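You operate a simulated robot arm through the tools that you are given. There is no shell and no other tool.

Carry out the task below with a simulated two-armed robot. There is one attempt and no reset: what you move stays moved.

TASK
Set the gate air to the green mark and pace the gate to about 1.1 seconds.
Fine: air first; press TEST, turn the blue gate knob, TEST again; the last stroke, at the knob's last setting, reads within 0.15 s of it.

It is judged by the outcome, as a careful person would: the job done as asked, and still so three seconds after it is handed in. It fails if anything else is knocked over, pushed out of place, dropped, spilled or broken.

THE ROBOT
Two 7-joint arms with fingered hands on one trunk that stands fixed in place. Base frame: the origin is at the foot of the trunk, x ahead of it, y to its left, z up. Lengths are in mm, angles in degrees, forces in N, time in s.
The left shoulder is at [70, 169, 1093], the right one opposite. With the tool pointing down near the work surface each hand reaches from about 240 to 680 mm from the base axis, measured 20 degrees to its own side. Payload 3.4 kg a hand.
The tool frame of a hand sits at the grasp point between the pads (the TCP): z along the fingers, y along the line on which they close. The tips reach 23 mm beyond it. The gripper opens to 116 mm; its body begins 65 mm behind the TCP. The gripper is a hand of 4 fingers: y runs from the thumb to the fingers, the wrist lies at [0, 0, -211] in the tool frame, and closing takes about 1.5 s.
Orientation is that of the tool frame in the base frame, as a unit quaternion [w, x, y, z]. With the fingers straight down and closing along the base's y, the tool's x points along the base's -x, its y along +y and its z along -z.

THE INTERFACE
- The arms move only by the tool send_rows. It takes "left_increments", "right_increments" or both (then of equal length, played together; a hand with none holds still); each is a list that holds one entry, the list of rows, each a list of 6 numbers: the shift along the tool's x, y, z in units of 40 mm (1.0 is 40 mm), then the turn, a rotation vector about the tool's x, y, z in units of 8 degrees (1.0 is 8 degrees). In form: [[[x, y, z, ax, ay, az], ...]]. A call has 1 to 20 rows; each row shifts and turns the commanded pose from where the row before left it, along the tool's axes as they then stand. "left_grip" and "right_grip" are, for a hand that has rows, the closure in counts, from 0 (fully open) to 255 (shut), set as the call begins (left out, the last holds). A call with a number of a shift or a turn outside -1 to 1 is refused whole. Rows are played at 5 a second. More than 50 mm and 8.6 degrees between two rows, or a gripper value outside its range, and nothing of the call is played. A pose out of reach is approached as far as the arm can. The call stops where the force on the tool passes 90 N (or 10 N more than at its start, if that is more) or the arm is blocked; 0.2 s more then pass. The fingers move at their own pace (about 153 mm/s each) and stop on an object; they squeeze with about 28 N. The grip force told is the motor's: it shows also when the fingers shut on nothing. Time passes only in rows, and 0.2 s behind the last, so rows that do not move let the fingers close. The reply holds the time, the measured pose of the TCP, the force on the tool along the base axes, the opening and the grip force, in the units named above and with some noise, with the torque about the TCP (base axes, N m) and any sound that the robot's microphone picked up.
- Cameras (640 x 400 px; columns grow to the right, rows downward): "scene" is now at [121.6, -36.4, 1305.4]; the picture's right is [-0.48, -0.88, 0.00], its down [-0.64, 0.36, -0.68] and it looks along [0.59, -0.33, -0.74] (base axes); focal length 329 px, centre (320, 200). "left" rides on the left gripper at [-68, 1, -90] in its tool frame; the picture's right is [-0.01, -1.00, 0.00], its down [0.80, -0.01, -0.61] and it looks along [0.61, -0.01, 0.80] (tool axes); focal length 251 px, centre (320, 200). "right" rides on the right gripper at [68, 1, -90] in its tool frame; the picture's right is [-0.01, 1.00, 0.00], its down [-0.79, -0.01, -0.61] and it looks along [-0.61, -0.01, 0.80] (tool axes); focal length 251 px, centre (320, 200). There is no depth. A picture from a camera that has moved, and an enlarged one, comes with that camera's place and axes in the base frame and with its lens.
- grab_frame(camera): a new picture of that camera. It takes no simulated time.
- move_column(by): slides the trunk up (or, below 0, down) by that many mm; the arms and the scene camera ride with it, the base frame stays. It gives what a move gives, with no picture.
- finger_targets(finger1, finger2, finger3, thumb_bend, hand): sets how far each is bent, from 0 (flat) to 100 (curled in); at 30 the hand is open as for a grip, at 70 the pads meet at the TCP. One left out holds its place. A second passes; each finger stops where it meets its share of the squeeze, and holds until it gets a number again. A gripper value or a shape takes the hand back. It gives what a move gives, with no picture; readings hold the bend of each and the force on the fingers (four entries, about 0 where the hand has none), thumb and palm.
- set_grasp(shape, hand): the hand has 4 fingers and takes this shape, open, in about a second: jaw (thumb against the fingers, like two jaws); tri (thumb and two fingers); tip (a fingertip pinch); poke (one finger out to press); point (the index stretched); flat (the hand flat); cup (the hand cupped); fist (a fist). The gripper value then closes the fingers along that shape, each until it touches; the sizes above hold for jaw. It gives what a move gives, with no picture.
- turn_head(pan, tilt): turns the head with the scene camera to pan (to the left, within 86 degrees either way) and tilt (down, from -29 to 69), counted from straight ahead of the robot. It gives what a move gives.
- zoom(camera, box): a new picture of the part [left, top, right, bottom] of that camera's present view, enlarged. It takes no simulated time.
- close_job(): hands the job in; it is judged then, once.

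Nothing tells you positions but the pictures and the camera data. Unless the task says otherwise, let go and move clear before handing in.

The tools are called after "Request:" as a command line: name --argument value ..., lists and objects as JSON in quotes. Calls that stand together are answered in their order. send_rows: Moves the arms, as the interface text tells. Its arguments: {"type":"object","properties":{"left_increments":{"type":"array","items":{"type":"array","items":{"type":"array","items":{"type":"number"}}}},"left_grip":{"type":"number"},"right_increments":{"type":"array","items":{"type":"array","items":{"type":"array","items":{"type":"number"}}}},"right_grip":{"type":"number"}},"required":[]} The other tools are called the same way: move_column (by) moves the trunk up or down; set_grasp (shape, hand) gives the hand a shape; finger_targets (finger1, finger2, finger3, thumb_bend, hand) moves the fingers one by one; turn_head (pan, tilt) turns the head that bears the scene camera; grab_frame (camera) takes a picture; zoom (camera, box) takes an enlarged picture of a part of a camera's view; close_job () hands the job in.

At the start:

```text
time_s: 0.0
left_position: [526.4, 17.3, 1033.5]
left_tcp_rot: [0.0, -0.001, 1.0, 0.0]
left_wrist_force: [-0.1, 1.0, -0.5]
left_moment: [0.0, 0.02, 0.02]
left_finger_gap: 116.1
left_grasp_force: 0.1
left_shape: jaw
left_bend: [30.0, 30.0, 30.0, 30.0]
left_finger forces: [0.1, 0.0, 0.1, 0.0, 0.0, 0.0]
right_position: [353.0, -412.6, 972.6]
right_tcp_rot: [0.0, -0.001, 1.0, 0.0]
right_wrist_force: [0.3, -0.6, 0.6]
right_moment: [-0.02, 0.01, -0.03]
right_finger_gap: 116.2
right_grasp_force: 0.2
right_shape: jaw
right_bend: [30.0, 30.0, 30.0, 30.0]
right_finger forces: [0.0, 0.1, 0.0, 0.1, 0.0, 0.1]
trunk travel left (down, up): [-600.0, 340.0]
head pan, tilt (commanded): [-29.0, 47.5]
```

scene: 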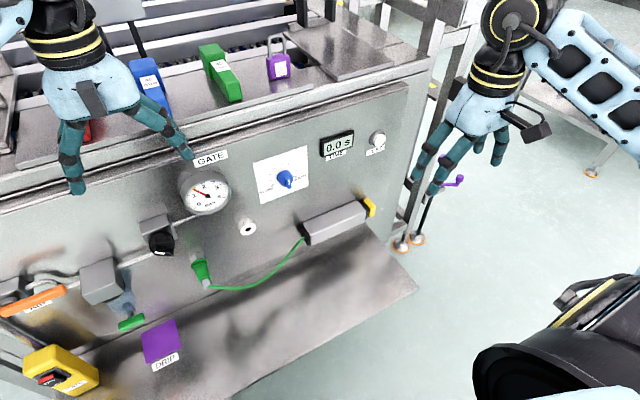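
right: 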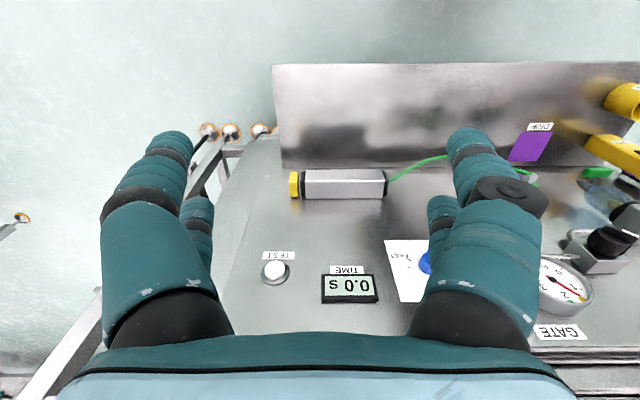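
left: 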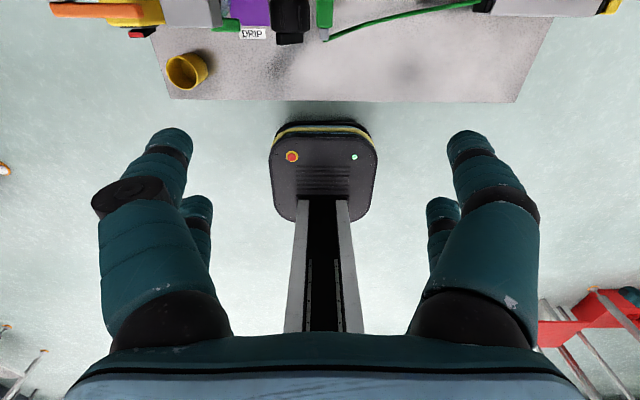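

I see a machine panel with a GATE gauge, a black regulator knob under it, a blue gate knob on a white dial, a TIME display and a white TEST button. First I'll look closer at each part.

Request:
zoom --camera "scene" --box '[130, 130, 290, 230]'

Request:
zoom --camera "scene" --box '[240, 110, 400, 210]'

Request:
zoom --camera "scene" --box '[0, 200, 280, 375]'

Request:
zoom --camera "scene" --box '[120, 190, 280, 290]'

```text
4.00 times, centred on (210, 180) of scene
camera zoom: at [121.6, -36.4, 1305.4], right [-0.48, -0.88, 0.0], down [-0.64, 0.36, -0.68], along [0.59, -0.33, -0.74], focal length 1318 px, centre (760, 280)
```

zoom: 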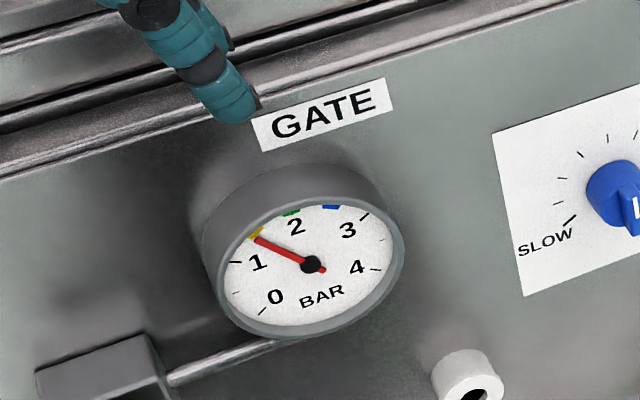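

```text
4.00 times, centred on (320, 160) of scene
camera zoom: at [121.6, -36.4, 1305.4], right [-0.48, -0.88, 0.0], down [-0.64, 0.36, -0.68], along [0.59, -0.33, -0.74], focal length 1318 px, centre (320, 360)
```

zoom: 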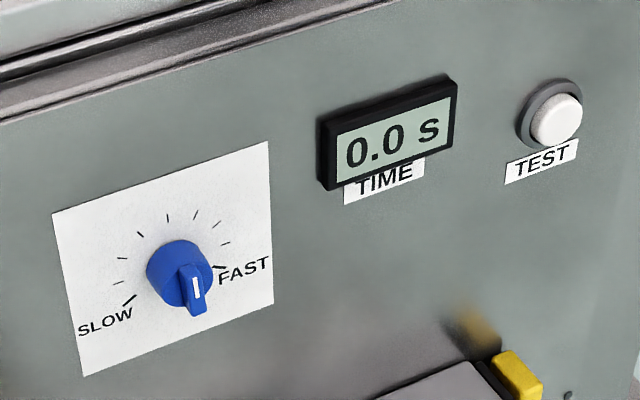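

```text
2.29 times, centred on (140, 288) of scene
camera zoom: at [121.6, -36.4, 1305.4], right [-0.48, -0.88, 0.0], down [-0.64, 0.36, -0.68], along [0.59, -0.33, -0.74], focal length 753 px, centre (731, 0)
```

zoom: 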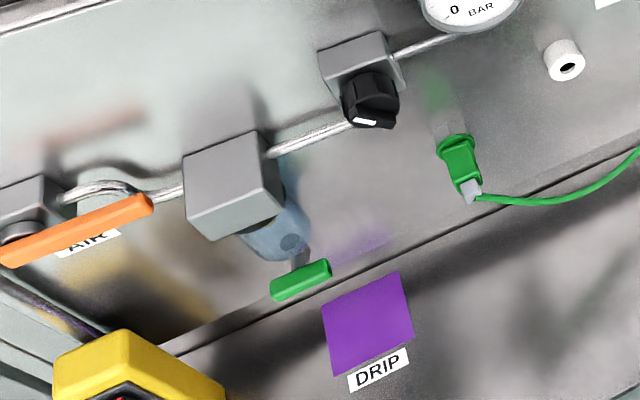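

```text
4.00 times, centred on (200, 240) of scene
camera zoom: at [121.6, -36.4, 1305.4], right [-0.48, -0.88, 0.0], down [-0.64, 0.36, -0.68], along [0.59, -0.33, -0.74], focal length 1318 px, centre (800, 40)
```

zoom: 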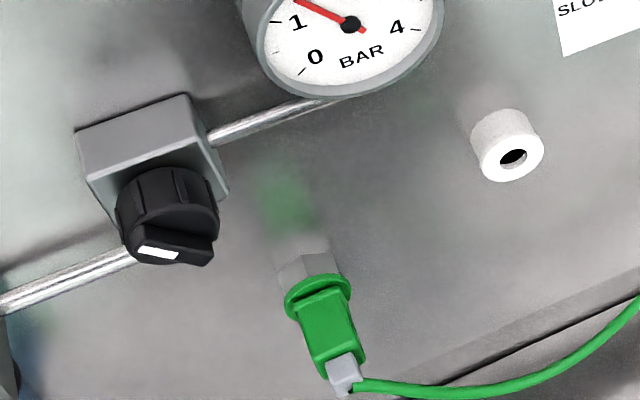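

The TEST button triangulates to about (634, -492, 797), and the panel faces the robot at x≈640. The blue knob is near y≈-236, the regulator knob near y≈55, z≈760. I'll turn both hands to point forward at the panel, starting with half of the rotation.

Request:
send_rows --left_increments '[[[0, 0, 0, 0, -1, 0], [0, 0, 0, 0, -1, 0], [0, 0, 0, 0, -1, 0], [0, 0, 0, 0, -1, 0], [0, 0, 0, 0, -1, 0], [0, 0, 0, 0, -1, 0]]]' --right_increments '[[[0, 0, 0, 0, -1, 0], [0, 0, 0, 0, -1, 0], [0, 0, 0, 0, -1, 0], [0, 0, 0, 0, -1, 0], [0, 0, 0, 0, -1, 0], [0, 0, 0, 0, -1, 0]]]'

```text
time_s: 1.4
left_position: [525.4, 17.7, 1033.7]
left_tcp_rot: [0.407, -0.001, 0.913, 0.0]
left_wrist_force: [-0.1, -0.6, 0.4]
left_moment: [0.0, 0.02, -0.03]
left_finger_gap: 115.9
left_grasp_force: 0.1
left_shape: jaw
left_bend: [30.0, 30.0, 30.0, 30.0]
left_finger forces: [0.0, 0.1, 0.0, 0.0, 0.0, 0.1]
right_position: [363.1, -427.7, 973.6]
right_tcp_rot: [0.408, -0.001, 0.913, 0.0]
right_wrist_force: [0.0, 1.3, 0.2]
right_moment: [0.0, 0.0, 0.01]
right_finger_gap: 116.1
right_grasp_force: 0.0
right_shape: jaw
right_bend: [30.0, 30.0, 30.0, 30.0]
right_finger forces: [0.0, 0.0, 0.1, 0.0, 0.0, 0.0]
right hand out of reach, approached as far as the arm can: row 6
trunk travel left (down, up): [-600.0, 340.0]
head pan, tilt (commanded): [-29.0, 47.5]
```

Left hand turned fine; the right one was too near the trunk for the last row. I'll finish the left rotation and bring the right forward while rotating.

Request:
send_rows --left_increments '[[[0, 0, 0, 0, -1, 0], [0, 0, 0, 0, -1, 0], [0, 0, 0, 0, -1, 0], [0, 0, 0, 0, -1, 0], [0, 0, 0, 0, -1, 0], [0, 0, 0, 0, -0.25, 0]]]' --right_increments '[[[-0.67, 0, 0.743, 0, 0, 0], [-0.67, 0, 0.743, 0, 0, 0], [0, 0, 0, 0, 0, 0], [0, 0, 0, 0, 0, 0], [0, 0, 0, 0, -1, 0], [0, 0, 0, 0, -1, 0]]]'

```text
time_s: 2.8
left_position: [525.3, 17.7, 1033.2]
left_tcp_rot: [0.708, -0.002, 0.706, 0.001]
left_wrist_force: [0.5, 0.5, 0.6]
left_moment: [-0.01, -0.01, -0.01]
left_finger_gap: 115.7
left_grasp_force: 0.0
left_shape: jaw
left_bend: [30.0, 30.0, 30.0, 30.0]
left_finger forces: [0.0, 0.1, 0.0, 0.1, 0.0, 0.0]
right_position: [442.8, -426.6, 973.8]
right_tcp_rot: [0.531, -0.002, 0.847, 0.0]
right_wrist_force: [-0.1, 0.8, -0.5]
right_moment: [0.01, 0.02, 0.0]
right_finger_gap: 115.9
right_grasp_force: 0.0
right_shape: jaw
right_bend: [30.0, 30.0, 30.0, 30.0]
right_finger forces: [0.0, 0.0, 0.1, 0.0, 0.1, 0.1]
trunk travel left (down, up): [-600.0, 340.0]
head pan, tilt (commanded): [-29.0, 47.5]
```

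Now finishing the right rotation and looking.

Request:
send_rows --right_increments '[[[0, 0, 0, 0, -1, 0], [0, 0, 0, 0, -1, 0], [0, 0, 0, 0, -1, 0], [0, 0, 0, 0, -0.25, 0]]]'

Request:
grab_frame --camera "left"

Request:
grab_frame --camera "right"

Request:
grab_frame --camera "scene"

```text
time_s: 3.8
left_position: [525.9, 17.6, 1031.6]
left_tcp_rot: [0.708, -0.001, 0.706, 0.001]
left_wrist_force: [0.4, 0.3, 0.1]
left_moment: [-0.04, 0.02, 0.04]
left_finger_gap: 115.8
left_grasp_force: 0.1
left_shape: jaw
left_bend: [30.0, 30.0, 30.0, 30.0]
left_finger forces: [0.0, 0.1, 0.0, 0.1, 0.1, 0.0]
right_position: [442.2, -425.6, 973.3]
right_tcp_rot: [0.707, -0.001, 0.707, 0.001]
right_wrist_force: [0.1, 0.0, 0.0]
right_moment: [0.0, 0.0, 0.01]
right_finger_gap: 115.8
right_grasp_force: 0.0
right_shape: jaw
right_bend: [30.0, 30.0, 30.0, 30.0]
right_finger forces: [0.0, 0.0, 0.1, 0.1, 0.1, 0.0]
trunk travel left (down, up): [-600.0, 340.0]
head pan, tilt (commanded): [-29.0, 47.5]
```

```text
taken
camera left: at [435.3, 16.4, 1101.6], right [0.0, -1.0, 0.01], down [-0.61, -0.01, -0.8], along [0.8, 0.0, -0.61], focal length 251 px, centre (320, 200)
```

left: 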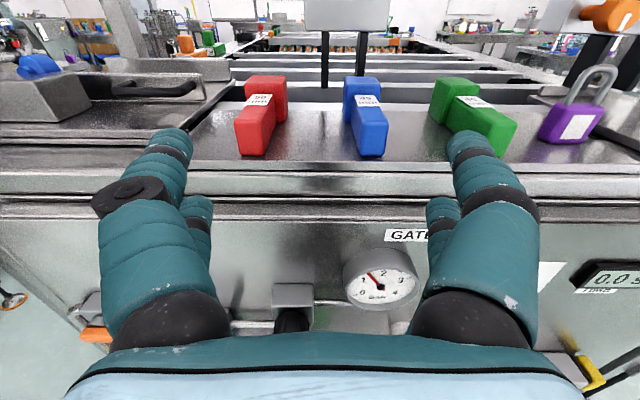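

```text
taken
camera right: at [353.0, -425.5, 905.1], right [0.0, 1.0, 0.01], down [-0.61, -0.01, 0.79], along [0.79, 0.0, 0.61], focal length 251 px, centre (320, 200)
```

right: 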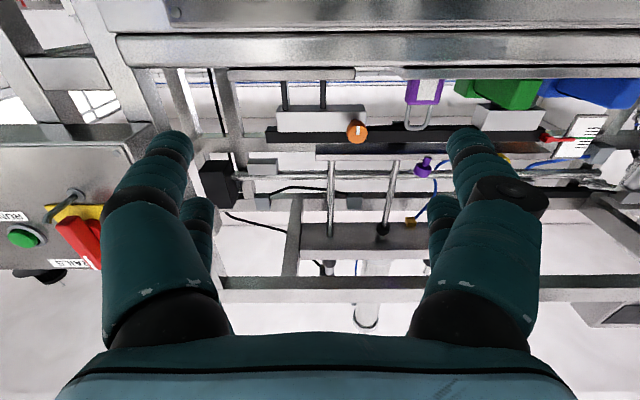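

```text
taken
camera scene: at [121.6, -36.3, 1305.5], right [-0.48, -0.88, 0.0], down [-0.64, 0.36, -0.68], along [0.59, -0.33, -0.74], focal length 329 px, centre (320, 200)
```

scene: 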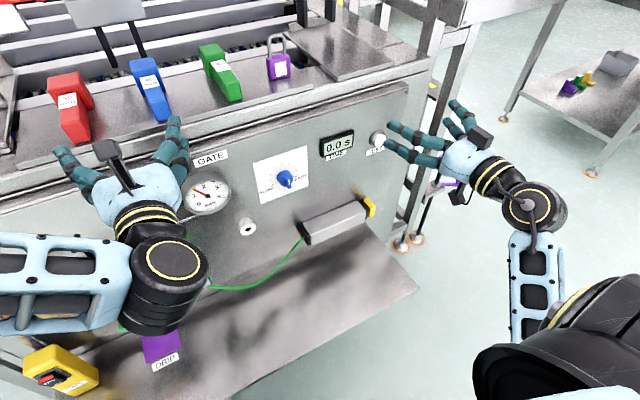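

The left camera now looks at the panel from above; I'll lower the left hand in front of the regulator for a close view, staying well back from the panel.

Request:
send_rows --left_increments '[[[0.5, 0, -1, 0, 0, 0], [1, 0, 0, 0, 0, 0], [1, 0, 0, 0, 0, 0], [1, 0, 0, 0, 0, 0], [0.5, 0, 0, 0, 0, 0], [0, 0, 0, 0, 0, 0]]]'

Request:
grab_frame --camera "left"

Request:
grab_frame --camera "scene"

```text
time_s: 5.2
left_position: [485.4, 15.7, 872.6]
left_tcp_rot: [0.708, -0.001, 0.706, 0.001]
left_wrist_force: [-0.3, -0.3, -0.2]
left_moment: [0.03, -0.03, -0.02]
left_finger_gap: 116.1
left_grasp_force: 0.0
left_shape: jaw
left_bend: [30.0, 30.0, 30.0, 30.0]
left_finger forces: [0.0, 0.0, 0.1, 0.1, 0.1, 0.0]
right_position: [443.1, -425.6, 973.0]
right_tcp_rot: [0.707, -0.001, 0.707, 0.0]
right_wrist_force: [0.2, -0.2, 0.3]
right_moment: [0.0, -0.01, 0.02]
right_finger_gap: 116.3
right_grasp_force: 0.0
right_shape: jaw
right_bend: [30.0, 30.0, 30.0, 30.0]
right_finger forces: [0.0, 0.1, 0.0, 0.0, 0.0, 0.0]
trunk travel left (down, up): [-600.0, 340.0]
head pan, tilt (commanded): [-29.0, 47.5]
```

```text
taken
camera left: at [394.9, 15.9, 942.1], right [0.0, -1.0, 0.01], down [-0.61, -0.01, -0.8], along [0.8, 0.0, -0.61], focal length 251 px, centre (320, 200)
```

left: 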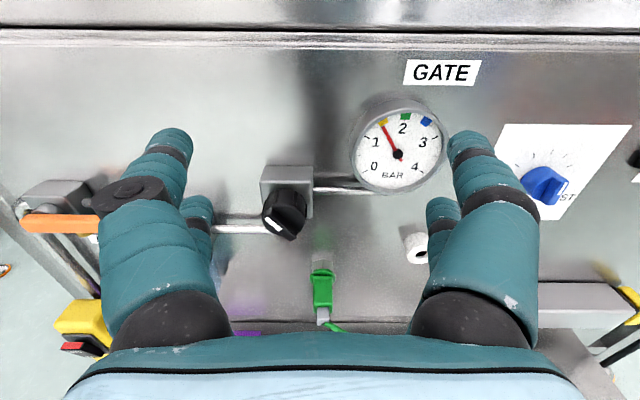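

```text
taken
camera scene: at [121.4, -36.3, 1305.5], right [-0.48, -0.88, 0.0], down [-0.64, 0.36, -0.68], along [0.59, -0.33, -0.74], focal length 329 px, centre (320, 200)
```

scene: 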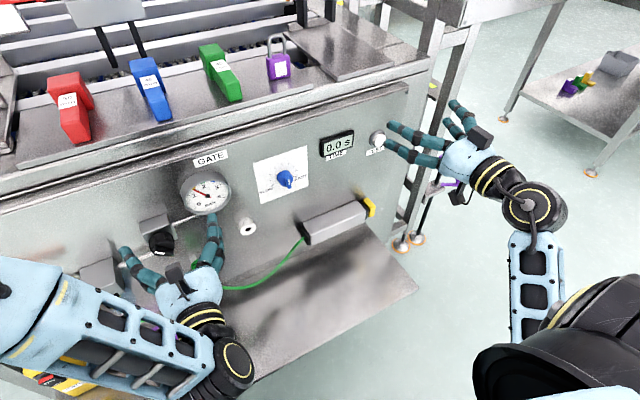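

Request:
zoom --camera "left" --box '[220, 80, 460, 230]'

Request:
zoom --camera "left" --box '[240, 150, 336, 250]'

Request:
zoom --camera "scene" --box '[120, 160, 280, 260]'

```text
2.67 times, centred on (340, 155) of left
camera zoom: at [394.9, 15.9, 942.1], right [0.0, -1.0, 0.01], down [-0.61, -0.01, -0.8], along [0.8, 0.0, -0.61], focal length 670 px, centre (267, 320)
```

zoom: 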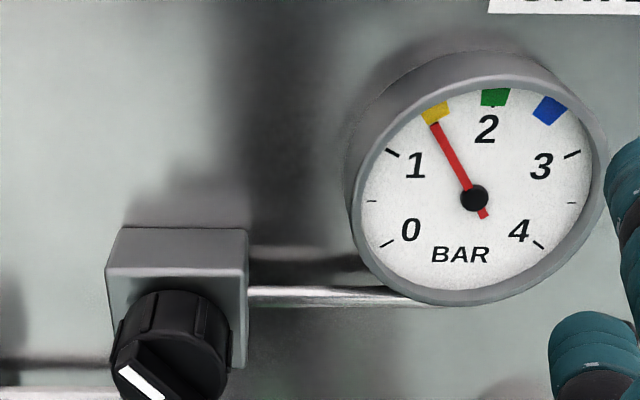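

```text
4.00 times, centred on (288, 200) of left
camera zoom: at [394.9, 15.9, 942.1], right [0.0, -1.0, 0.01], down [-0.61, -0.01, -0.8], along [0.8, 0.0, -0.61], focal length 1006 px, centre (448, 200)
```

zoom: 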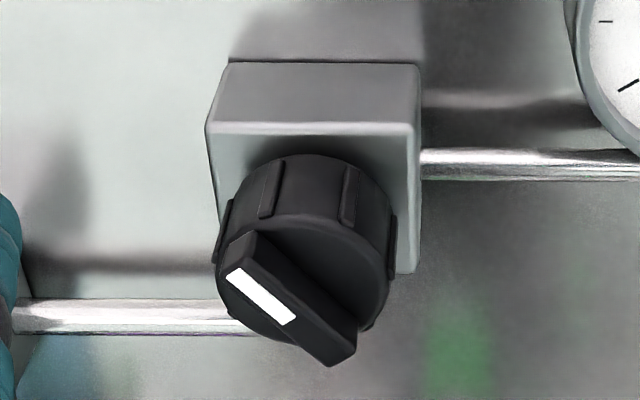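

```text
4.00 times, centred on (200, 210) of scene
camera zoom: at [121.4, -36.3, 1305.5], right [-0.48, -0.88, 0.0], down [-0.64, 0.36, -0.68], along [0.59, -0.33, -0.74], focal length 1318 px, centre (800, 160)
```

zoom: 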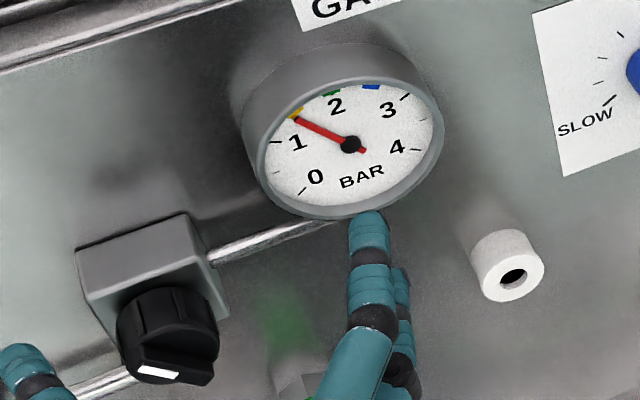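

The regulator knob face triangulates to about (575, 50, 783), Ø≈40 mm, with its pointer about 38° left of vertical; the gauge sits at about (615, -58, 831) with the needle on yellow. I'll align the left hand with the knob axis, still ~65 mm short of it, and half close the fingers so they pass clear of the gauge.

Request:
send_rows --left_increments '[[[0.75, 0.43, 0, 0, 0, 0], [0.75, 0.43, 0, 0, 0, 0], [0.74, 0, 0, 0, 0, 0], [0, 0, 0, 0, 0, 0], [0, 0, 0, 0, 0, 0]]]' --left_grip 80

Request:
grab_frame --camera "left"

Request:
grab_frame --camera "scene"

```text
time_s: 6.4
left_position: [473.3, 5.7, 834.0]
left_tcp_rot: [0.707, -0.002, 0.708, 0.002]
left_wrist_force: [0.4, -0.1, 0.5]
left_moment: [-0.02, 0.0, -0.01]
left_finger_gap: 80.1
left_grasp_force: 0.0
left_shape: jaw
left_bend: [67.0, 67.0, 67.0, 67.0]
left_finger forces: [0.0, 0.0, 0.0, 0.0, 0.0, 0.1]
left hand out of reach, approached as far as the arm can: row 1, 2, 3
right_position: [442.7, -427.6, 974.6]
right_tcp_rot: [0.707, -0.001, 0.707, 0.001]
right_wrist_force: [0.3, -0.7, 0.1]
right_moment: [0.0, 0.0, 0.02]
right_finger_gap: 115.9
right_grasp_force: 0.0
right_shape: jaw
right_bend: [30.0, 30.0, 30.0, 30.0]
right_finger forces: [0.0, 0.1, 0.0, 0.0, 0.0, 0.1]
trunk travel left (down, up): [-600.0, 340.0]
head pan, tilt (commanded): [-29.0, 47.5]
```

```text
taken
camera left: at [382.8, 4.8, 901.6], right [0.01, -1.0, 0.01], down [-0.61, -0.01, -0.79], along [0.79, 0.0, -0.61], focal length 251 px, centre (320, 200)
```

left: 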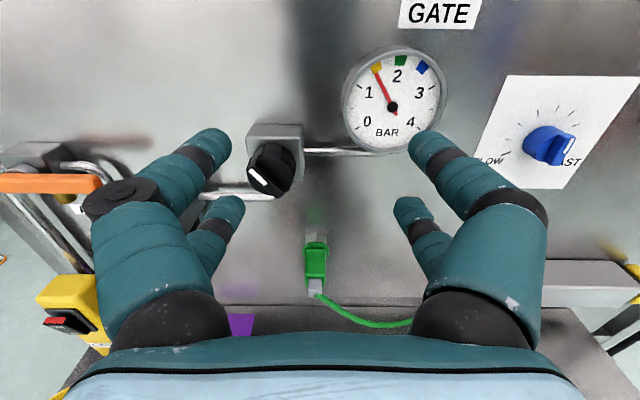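

```text
taken
camera scene: at [121.6, -36.5, 1305.4], right [-0.48, -0.88, 0.0], down [-0.64, 0.36, -0.68], along [0.59, -0.33, -0.74], focal length 329 px, centre (320, 200)
```

scene: 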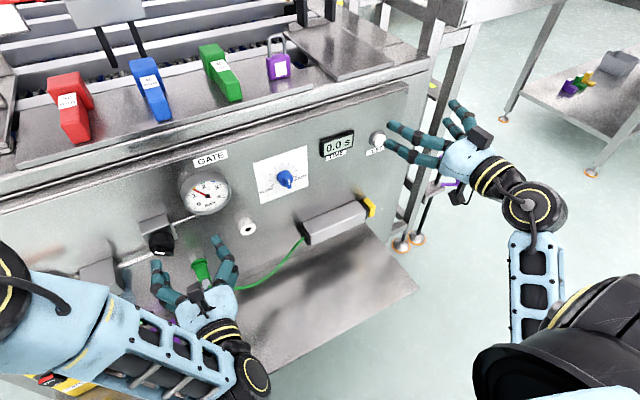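

The low, close pose is out of reach with the trunk this high. I'll raise the left hand to clear, then lower the trunk so the shoulders are nearer the knob height.

Request:
send_rows --left_increments '[[[-1, 0, 0, 0, 0, 0], [-1, 0, 0, 0, 0, 0], [-0.5, 0.2, 0, 0, 0, 0], [0, 0, 0, 0, 0, 0]]]'

Request:
move_column --by -100

Request:
grab_frame --camera "scene"

```text
time_s: 7.4
left_position: [474.0, 12.7, 930.8]
left_tcp_rot: [0.707, -0.001, 0.707, 0.001]
left_wrist_force: [0.2, 0.3, -1.0]
left_moment: [-0.01, -0.02, 0.0]
left_finger_gap: 79.9
left_grasp_force: 0.0
left_shape: jaw
left_bend: [67.0, 67.0, 67.0, 67.0]
left_finger forces: [0.1, 0.1, 0.0, 0.0, 0.1, 0.0]
right_position: [444.0, -426.3, 973.7]
right_tcp_rot: [0.707, -0.001, 0.707, 0.0]
right_wrist_force: [-0.7, -0.4, 0.7]
right_moment: [-0.01, 0.04, -0.01]
right_finger_gap: 115.9
right_grasp_force: 0.1
right_shape: jaw
right_bend: [30.0, 30.0, 30.0, 30.0]
right_finger forces: [0.0, 0.0, 0.0, 0.1, 0.0, 0.1]
trunk travel left (down, up): [-600.0, 340.0]
head pan, tilt (commanded): [-29.0, 47.5]
```

```text
time_s: 8.7
left_position: [473.8, 13.6, 832.5]
left_tcp_rot: [0.708, -0.001, 0.706, 0.001]
left_wrist_force: [-0.7, -0.1, 0.1]
left_moment: [0.0, 0.01, -0.01]
left_finger_gap: 79.9
left_grasp_force: 0.1
left_shape: jaw
left_bend: [67.0, 67.0, 67.0, 67.0]
left_finger forces: [0.0, 0.0, 0.1, 0.0, 0.1, 0.0]
right_position: [442.9, -426.8, 873.3]
right_tcp_rot: [0.707, 0.0, 0.707, -0.001]
right_wrist_force: [0.0, 0.0, 0.0]
right_moment: [0.0, -0.05, -0.02]
right_finger_gap: 115.9
right_grasp_force: 0.1
right_shape: jaw
right_bend: [30.0, 30.0, 30.0, 30.0]
right_finger forces: [0.1, 0.0, 0.1, 0.0, 0.0, 0.0]
trunk travel left (down, up): [-500.0, 440.0]
head pan, tilt (commanded): [-29.0, 47.5]
```

```text
taken
camera scene: at [121.4, -36.3, 1205.5], right [-0.48, -0.88, 0.0], down [-0.64, 0.36, -0.68], along [0.59, -0.33, -0.74], focal length 329 px, centre (320, 200)
```

scene: 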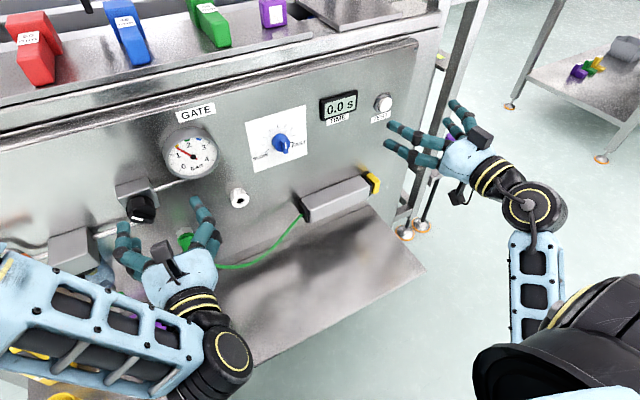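

Request:
move_column --by -50

Request:
send_rows --left_increments '[[[0, 0.45, 0, 0, 0, 0], [0, 0.45, 0, 0, 0, 0], [0, 0, 0, 0, 0, 0]]]'

Request:
grab_frame --camera "left"

Request:
grab_frame --camera "scene"

```text
time_s: 9.7
left_position: [473.8, 12.3, 781.4]
left_tcp_rot: [0.708, 0.0, 0.706, 0.0]
left_wrist_force: [0.0, 0.7, 0.2]
left_moment: [0.0, 0.01, 0.03]
left_finger_gap: 80.0
left_grasp_force: 0.1
left_shape: jaw
left_bend: [67.0, 67.0, 67.0, 67.0]
left_finger forces: [0.1, 0.0, 0.0, 0.0, 0.1, 0.1]
right_position: [442.7, -425.4, 824.0]
right_tcp_rot: [0.707, -0.001, 0.707, -0.001]
right_wrist_force: [-0.1, 0.3, -0.7]
right_moment: [0.01, 0.01, 0.0]
right_finger_gap: 115.7
right_grasp_force: 0.0
right_shape: jaw
right_bend: [30.0, 30.0, 30.0, 30.0]
right_finger forces: [0.0, 0.0, 0.0, 0.0, 0.0, 0.1]
trunk travel left (down, up): [-450.0, 490.0]
head pan, tilt (commanded): [-29.0, 47.5]
```

```text
time_s: 10.4
left_position: [474.6, 48.6, 783.2]
left_tcp_rot: [0.707, 0.0, 0.707, 0.0]
left_wrist_force: [-0.1, 0.0, 0.6]
left_moment: [-0.01, 0.02, 0.0]
left_finger_gap: 80.0
left_grasp_force: 0.1
left_shape: jaw
left_bend: [67.0, 67.0, 67.0, 67.0]
left_finger forces: [0.0, 0.0, 0.0, 0.1, 0.0, 0.0]
right_position: [442.6, -426.2, 824.4]
right_tcp_rot: [0.707, 0.0, 0.707, 0.0]
right_wrist_force: [-0.2, -1.8, -0.1]
right_moment: [0.02, -0.02, 0.0]
right_finger_gap: 115.9
right_grasp_force: 0.1
right_shape: jaw
right_bend: [30.0, 30.0, 30.0, 30.0]
right_finger forces: [0.0, 0.1, 0.0, 0.1, 0.1, 0.0]
trunk travel left (down, up): [-450.0, 490.0]
head pan, tilt (commanded): [-29.0, 47.5]
```

```text
taken
camera left: at [383.2, 48.6, 851.4], right [0.0, -1.0, 0.01], down [-0.61, -0.01, -0.8], along [0.8, 0.0, -0.61], focal length 251 px, centre (320, 200)
```

left: 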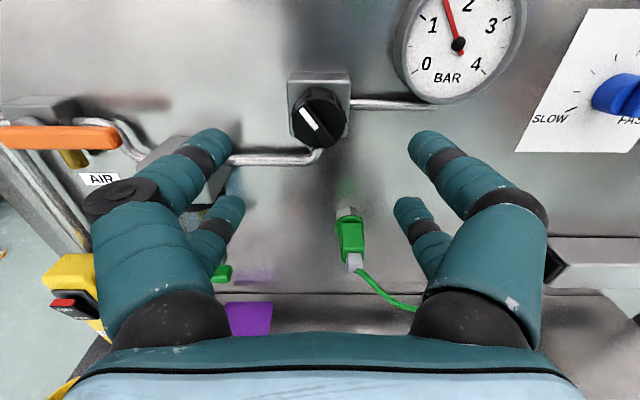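

```text
taken
camera scene: at [121.5, -36.5, 1155.4], right [-0.48, -0.88, 0.0], down [-0.64, 0.36, -0.68], along [0.59, -0.33, -0.74], focal length 329 px, centre (320, 200)
```

scene: 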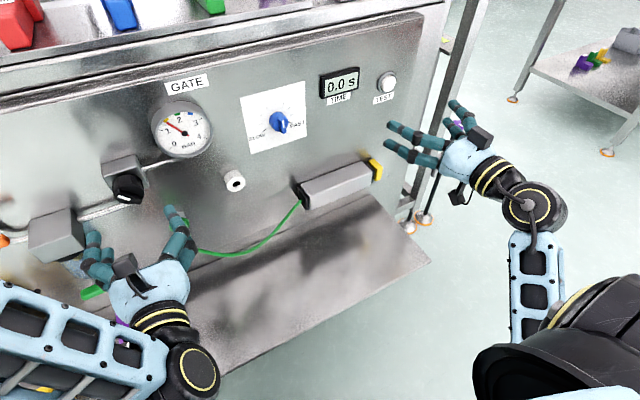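

Request:
zoom --camera "left" --box '[260, 60, 388, 140]'

Request:
zoom --camera "scene" --box '[80, 90, 240, 190]'

```text
5.00 times, centred on (324, 100) of left
camera zoom: at [383.2, 48.6, 851.4], right [0.0, -1.0, 0.01], down [-0.61, -0.01, -0.8], along [0.8, 0.0, -0.61], focal length 1257 px, centre (300, 700)
```

zoom: 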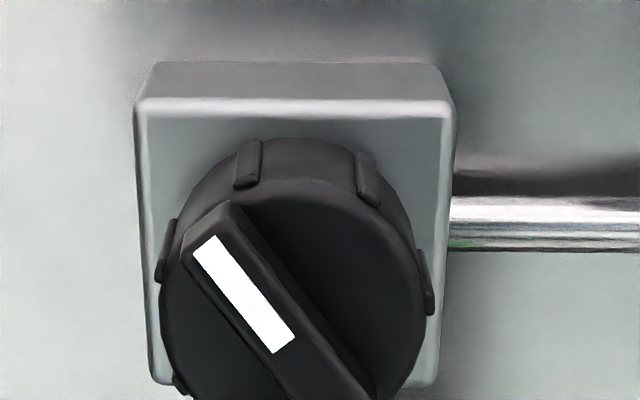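

```text
4.00 times, centred on (160, 140) of scene
camera zoom: at [121.5, -36.5, 1155.4], right [-0.48, -0.88, 0.0], down [-0.64, 0.36, -0.68], along [0.59, -0.33, -0.74], focal length 1318 px, centre (960, 440)
```

zoom: 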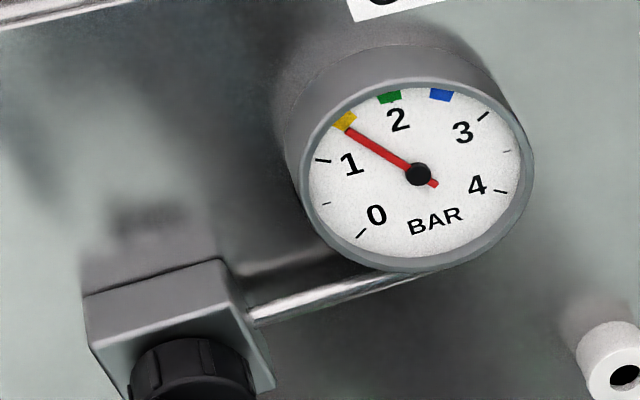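

Two views agree: knob face centre at (575.5, 50, 782), Ø≈41 mm, and the hand is aligned to it. I'll advance to just in front and check the fingers straddle it.

Request:
send_rows --left_increments '[[[0.03, 0.04, 0.8, 0, 0, 0], [0, 0, 0.7, 0, 0, 0], [0, 0, 0.4, 0, 0, 0], [0, 0, 0, 0, 0, 0]]]'

Request:
grab_frame --camera "left"

Request:
grab_frame --camera "scene"

```text
time_s: 11.4
left_position: [551.4, 51.1, 782.4]
left_tcp_rot: [0.708, 0.0, 0.706, 0.0]
left_wrist_force: [-0.2, 0.6, -0.7]
left_moment: [-0.01, 0.01, 0.0]
left_finger_gap: 80.1
left_grasp_force: 0.1
left_shape: jaw
left_bend: [67.0, 67.0, 67.0, 67.0]
left_finger forces: [0.1, 0.0, 0.0, 0.0, 0.1, 0.1]
right_position: [443.1, -426.4, 823.6]
right_tcp_rot: [0.707, -0.001, 0.707, 0.0]
right_wrist_force: [1.6, 0.5, -0.7]
right_moment: [0.01, 0.0, 0.01]
right_finger_gap: 115.9
right_grasp_force: 0.0
right_shape: jaw
right_bend: [30.0, 30.0, 30.0, 30.0]
right_finger forces: [0.1, 0.0, 0.1, 0.0, 0.1, 0.0]
trunk travel left (down, up): [-450.0, 490.0]
head pan, tilt (commanded): [-29.0, 47.5]
```

```text
taken
camera left: at [460.3, 50.1, 851.0], right [0.0, -1.0, 0.01], down [-0.61, -0.01, -0.8], along [0.8, 0.0, -0.61], focal length 251 px, centre (320, 200)
```

left: 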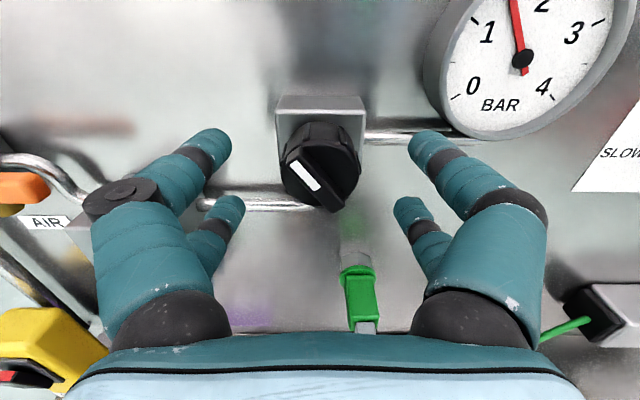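

```text
taken
camera scene: at [121.4, -36.3, 1155.5], right [-0.48, -0.88, 0.0], down [-0.64, 0.36, -0.68], along [0.59, -0.33, -0.74], focal length 329 px, centre (320, 200)
```

scene: 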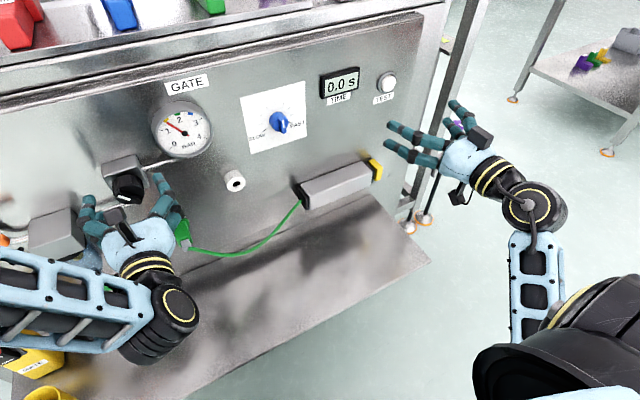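

Fingers straddle the knob nicely. Advance 18 mm and close on it.

Request:
send_rows --left_increments '[[[0, 0, 0.3, 0, 0, 0], [0, 0, 0.15, 0, 0, 0], [0, 0, 0, 0, 0, 0]]]'

Request:
send_rows --left_increments '[[[0, 0, 0, 0, 0, 0], [0, 0, 0, 0, 0, 0], [0, 0, 0, 0, 0, 0], [0, 0, 0, 0, 0, 0], [0, 0, 0, 0, 0, 0], [0, 0, 0, 0, 0, 0]]]' --left_grip 200

Request:
grab_frame --camera "left"

Request:
grab_frame --camera "scene"

```text
time_s: 12.2
left_position: [568.9, 51.5, 782.8]
left_tcp_rot: [0.707, -0.003, 0.707, 0.001]
left_wrist_force: [-0.6, -0.9, -0.5]
left_moment: [-0.02, -0.04, 0.0]
left_finger_gap: 79.9
left_grasp_force: 0.1
left_shape: jaw
left_bend: [67.0, 67.0, 67.0, 67.0]
left_finger forces: [0.1, 0.0, 0.0, 0.1, 0.0, 0.0]
right_position: [443.3, -426.3, 823.1]
right_tcp_rot: [0.707, 0.0, 0.707, 0.0]
right_wrist_force: [-0.6, 0.1, -0.1]
right_moment: [-0.02, -0.01, -0.02]
right_finger_gap: 115.8
right_grasp_force: 0.0
right_shape: jaw
right_bend: [30.0, 30.0, 30.0, 30.0]
right_finger forces: [0.0, 0.1, 0.1, 0.1, 0.0, 0.0]
trunk travel left (down, up): [-450.0, 490.0]
head pan, tilt (commanded): [-29.0, 47.5]
```

```text
time_s: 13.7
left_position: [568.3, 50.0, 783.1]
left_tcp_rot: [0.707, -0.001, 0.707, 0.001]
left_wrist_force: [-0.9, -0.2, -0.4]
left_moment: [0.0, 0.01, 0.01]
left_finger_gap: 26.3
left_grasp_force: 0.0
left_shape: jaw
left_bend: [73.0, 73.0, 73.0, 77.0]
left_finger forces: [0.0, 1.0, 1.2, 0.1, 0.0, 0.0]
right_position: [444.2, -425.7, 822.8]
right_tcp_rot: [0.707, -0.001, 0.707, 0.001]
right_wrist_force: [1.2, 0.2, 0.0]
right_moment: [0.02, -0.03, -0.02]
right_finger_gap: 115.8
right_grasp_force: 0.1
right_shape: jaw
right_bend: [30.0, 30.0, 30.0, 30.0]
right_finger forces: [0.0, 0.0, 0.1, 0.1, 0.0, 0.1]
trunk travel left (down, up): [-450.0, 490.0]
head pan, tilt (commanded): [-29.0, 47.5]
```

```text
taken
camera left: at [478.1, 50.0, 851.4], right [0.0, -1.0, 0.01], down [-0.61, -0.01, -0.79], along [0.79, 0.0, -0.61], focal length 251 px, centre (320, 200)
```

left: 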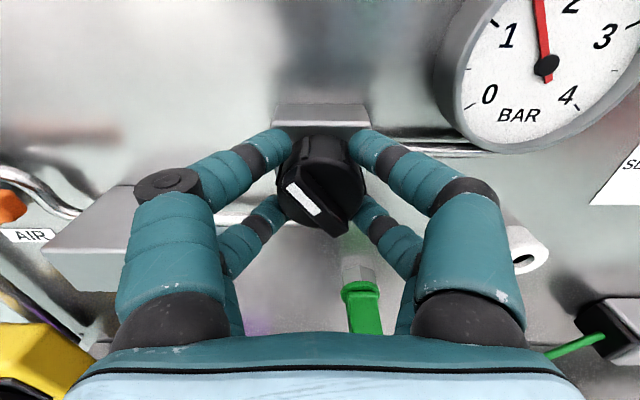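

```text
taken
camera scene: at [121.5, -36.3, 1155.4], right [-0.48, -0.88, 0.0], down [-0.64, 0.36, -0.68], along [0.59, -0.33, -0.74], focal length 329 px, centre (320, 200)
```

scene: 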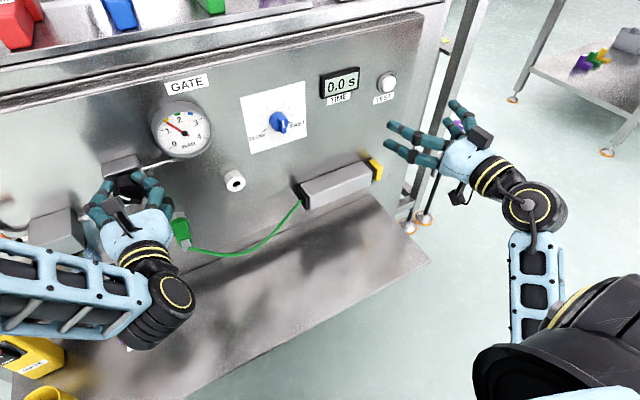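

The four fingertips are touching the knob; now I'll squeeze fully.

Request:
send_rows --left_increments '[[[0, 0, 0, 0, 0, 0], [0, 0, 0, 0, 0, 0], [0, 0, 0, 0, 0, 0], [0, 0, 0, 0, 0, 0]]]' --left_grip 255

Request:
grab_frame --camera "left"

```text
time_s: 14.7
left_position: [568.6, 51.1, 781.6]
left_tcp_rot: [0.707, -0.001, 0.707, 0.001]
left_wrist_force: [3.6, 0.1, 0.6]
left_moment: [-0.01, 0.02, -0.02]
left_finger_gap: 16.7
left_grasp_force: 28.1
left_shape: jaw
left_bend: [72.0, 73.0, 73.0, 75.0]
left_finger forces: [28.0, 27.7, 26.3, 0.1, 21.4, 0.1]
right_position: [442.5, -426.2, 822.5]
right_tcp_rot: [0.707, -0.001, 0.708, 0.0]
right_wrist_force: [-0.7, -0.9, -0.5]
right_moment: [0.01, 0.03, 0.0]
right_finger_gap: 116.0
right_grasp_force: 0.0
right_shape: jaw
right_bend: [30.0, 30.0, 30.0, 30.0]
right_finger forces: [0.0, 0.0, 0.0, 0.1, 0.0, 0.0]
trunk travel left (down, up): [-450.0, 490.0]
head pan, tilt (commanded): [-29.0, 47.5]
```

```text
taken
camera left: at [478.4, 50.2, 851.3], right [0.0, -1.0, 0.01], down [-0.61, -0.01, -0.79], along [0.79, 0.0, -0.61], focal length 251 px, centre (320, 200)
```

left: 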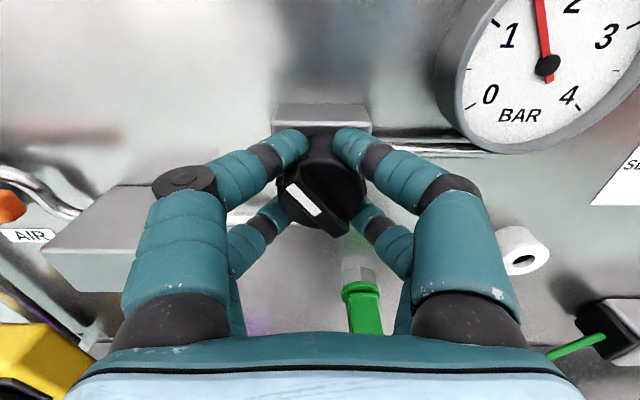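

Firm grip. Now a small clockwise turn of 8° to see how knob and gauge respond.

Request:
send_rows --left_increments '[[[0, 0, 0, 0, 0, 0.5], [0, 0, 0, 0, 0, 0.5], [0, 0, 0, 0, 0, 0]]]'

Request:
grab_frame --camera "left"

Request:
zoom --camera "scene" --box '[80, 90, 240, 190]'

```text
time_s: 15.4
left_position: [568.0, 51.0, 783.2]
left_tcp_rot: [0.706, 0.048, 0.705, 0.051]
left_wrist_force: [11.7, 1.5, 9.3]
left_moment: [0.0, -0.11, 0.02]
left_finger_gap: 16.7
left_grasp_force: 27.8
left_shape: jaw
left_bend: [72.0, 73.0, 73.0, 75.0]
left_finger forces: [32.5, 26.6, 24.4, 0.0, 22.3, 0.1]
right_position: [443.1, -426.9, 822.3]
right_tcp_rot: [0.707, 0.001, 0.707, -0.001]
right_wrist_force: [-0.1, -0.5, -0.1]
right_moment: [0.01, 0.01, 0.02]
right_finger_gap: 115.7
right_grasp_force: 0.0
right_shape: jaw
right_bend: [30.0, 30.0, 30.0, 30.0]
right_finger forces: [0.1, 0.0, 0.1, 0.1, 0.0, 0.1]
trunk travel left (down, up): [-450.0, 490.0]
head pan, tilt (commanded): [-29.0, 47.5]
```

```text
taken
camera left: at [478.1, 40.2, 850.3], right [0.0, -0.99, -0.13], down [-0.61, 0.1, -0.79], along [0.8, 0.08, -0.6], focal length 251 px, centre (320, 200)
```

left: 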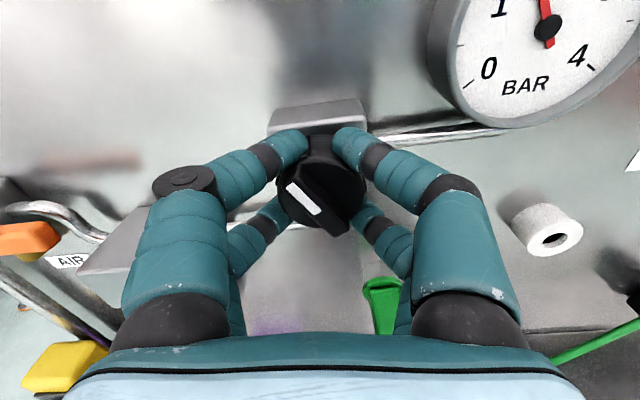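

```text
4.00 times, centred on (160, 140) of scene
camera zoom: at [122.2, -36.2, 1155.5], right [-0.48, -0.88, 0.0], down [-0.65, 0.36, -0.68], along [0.59, -0.33, -0.74], focal length 1318 px, centre (960, 440)
```

zoom: 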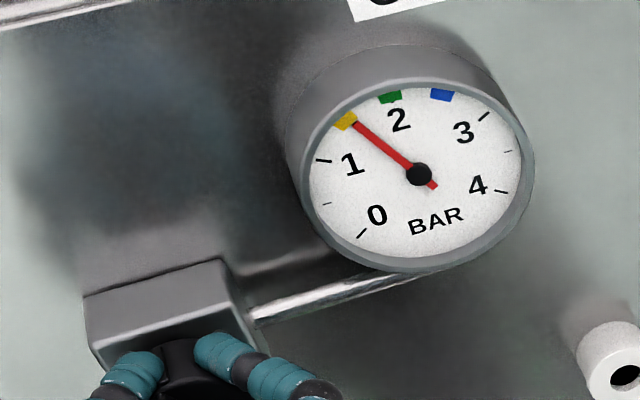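

The knob turns with the hand and the needle rises, about 1:1 with the knob. I'll turn 20° more and check.

Request:
send_rows --left_increments '[[[0, 0, 0, 0, 0, 0.5], [0, 0, 0, 0, 0, 0.5], [0, 0, 0, 0, 0, 0.5], [0, 0, 0, 0, 0, 0.5], [0, 0, 0, 0, 0, 0.5], [0, 0, 0, 0, 0, 0]]]'

Request:
grab_frame --camera "left"

Request:
zoom --camera "scene" --box '[80, 90, 240, 190]'

```text
time_s: 16.9
left_position: [568.1, 48.8, 782.0]
left_tcp_rot: [0.686, 0.171, 0.686, 0.172]
left_wrist_force: [20.6, -4.0, 17.0]
left_moment: [-0.01, -0.26, -0.09]
left_finger_gap: 16.2
left_grasp_force: 28.4
left_shape: jaw
left_bend: [72.0, 73.0, 73.0, 75.0]
left_finger forces: [36.5, 25.4, 21.7, 0.1, 23.5, 0.1]
right_position: [443.0, -426.9, 822.7]
right_tcp_rot: [0.706, -0.001, 0.708, 0.001]
right_wrist_force: [0.7, 0.1, 0.2]
right_moment: [-0.01, 0.05, -0.01]
right_finger_gap: 116.0
right_grasp_force: 0.1
right_shape: jaw
right_bend: [30.0, 30.0, 30.0, 30.0]
right_finger forces: [0.0, 0.1, 0.0, 0.0, 0.1, 0.1]
trunk travel left (down, up): [-450.0, 490.0]
head pan, tilt (commanded): [-29.0, 47.5]
```

```text
taken
camera left: at [477.9, 16.7, 842.8], right [0.0, -0.89, -0.46], down [-0.61, 0.37, -0.7], along [0.79, 0.28, -0.54], focal length 251 px, centre (320, 200)
```

left: 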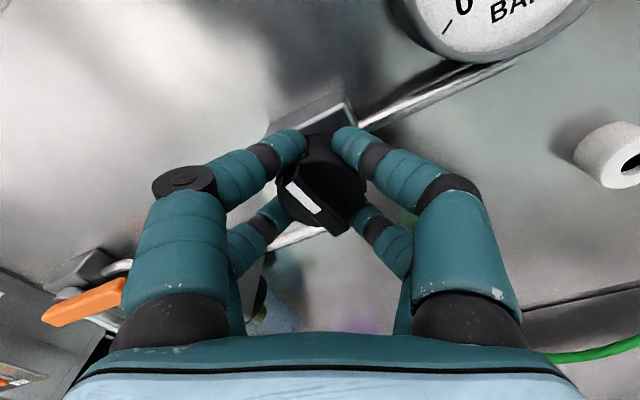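

```text
4.00 times, centred on (160, 140) of scene
camera zoom: at [122.4, -37.3, 1155.4], right [-0.48, -0.88, 0.0], down [-0.65, 0.36, -0.68], along [0.59, -0.33, -0.74], focal length 1318 px, centre (960, 440)
```

zoom: 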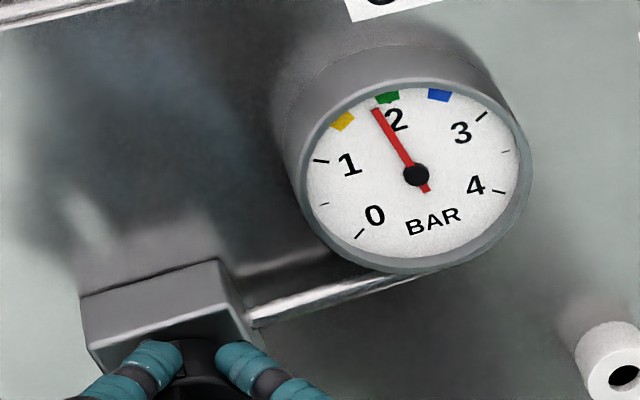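

Request:
send_rows --left_increments '[[[0, 0, 0, 0, 0, 0], [0, 0, 0, 0, 0, 0], [0, 0, 0, 0, 0, 0]]]'

Request:
zoom --camera "scene" --box '[144, 104, 224, 154]'

```text
time_s: 17.6
left_position: [568.8, 49.4, 782.2]
left_tcp_rot: [0.686, 0.171, 0.686, 0.173]
left_wrist_force: [21.9, -5.0, 19.6]
left_moment: [0.0, -0.31, -0.08]
left_finger_gap: 16.0
left_grasp_force: 28.1
left_shape: jaw
left_bend: [72.0, 73.0, 73.0, 75.0]
left_finger forces: [37.3, 25.0, 21.5, 0.0, 23.9, 0.0]
right_position: [443.8, -427.4, 823.9]
right_tcp_rot: [0.707, -0.001, 0.708, 0.001]
right_wrist_force: [0.4, -0.1, -0.5]
right_moment: [-0.04, 0.0, 0.01]
right_finger_gap: 115.8
right_grasp_force: 0.1
right_shape: jaw
right_bend: [30.0, 30.0, 30.0, 30.0]
right_finger forces: [0.1, 0.0, 0.0, 0.0, 0.0, 0.1]
trunk travel left (down, up): [-450.0, 490.0]
head pan, tilt (commanded): [-29.0, 47.5]
```

```text
8.00 times, centred on (184, 129) of scene
camera zoom: at [122.3, -37.5, 1155.4], right [-0.48, -0.88, 0.0], down [-0.65, 0.36, -0.68], along [0.59, -0.33, -0.74], focal length 2635 px, centre (1408, 768)
```

zoom: 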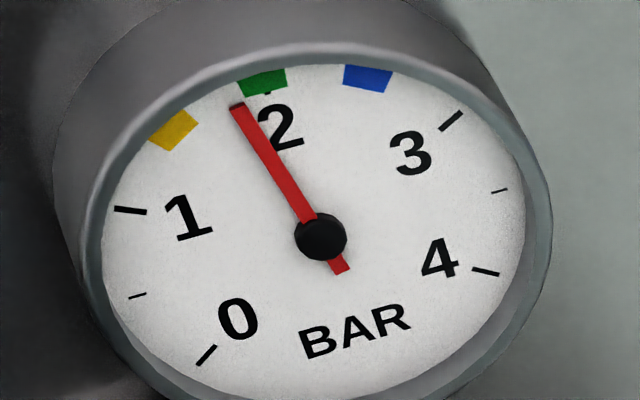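

The needle is about 10.6° short of green (green sits at 2.0 bar, 12 o'clock). I'll turn about 11° more.

Request:
send_rows --left_increments '[[[0, 0, 0, 0, 0, 0.5], [0, 0, 0, 0, 0, 0.5], [0, 0, 0, 0, 0, 0.4], [0, 0, 0, 0, 0, 0], [0, 0, 0, 0, 0, 0]]]'

Request:
zoom --camera "scene" --box '[144, 104, 224, 154]'

```text
time_s: 18.9
left_position: [566.6, 48.7, 781.5]
left_tcp_rot: [0.666, 0.236, 0.666, 0.238]
left_wrist_force: [21.2, -6.5, 19.5]
left_moment: [-0.02, -0.3, -0.09]
left_finger_gap: 15.8
left_grasp_force: 27.8
left_shape: jaw
left_bend: [72.0, 73.0, 73.0, 75.0]
left_finger forces: [38.5, 26.4, 22.0, 0.0, 24.0, 0.0]
right_position: [443.1, -427.9, 822.2]
right_tcp_rot: [0.707, -0.001, 0.707, 0.001]
right_wrist_force: [0.9, 0.2, 0.6]
right_moment: [0.01, 0.0, -0.01]
right_finger_gap: 116.0
right_grasp_force: 0.1
right_shape: jaw
right_bend: [30.0, 30.0, 30.0, 30.0]
right_finger forces: [0.0, 0.1, 0.0, 0.0, 0.1, 0.0]
trunk travel left (down, up): [-450.0, 490.0]
head pan, tilt (commanded): [-29.0, 47.5]
```

```text
8.00 times, centred on (184, 129) of scene
camera zoom: at [122.3, -37.7, 1155.4], right [-0.48, -0.88, 0.0], down [-0.65, 0.36, -0.68], along [0.59, -0.33, -0.74], focal length 2635 px, centre (1408, 768)
```

zoom: 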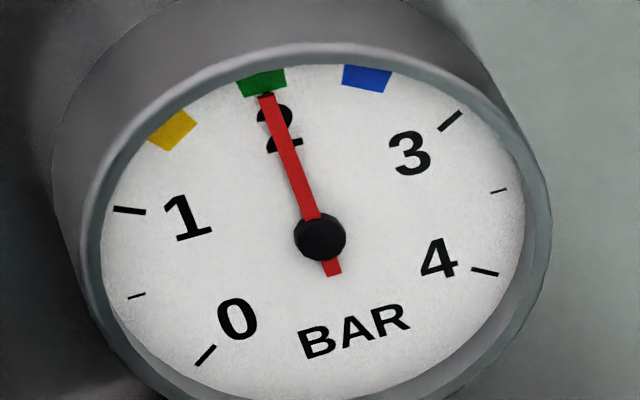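

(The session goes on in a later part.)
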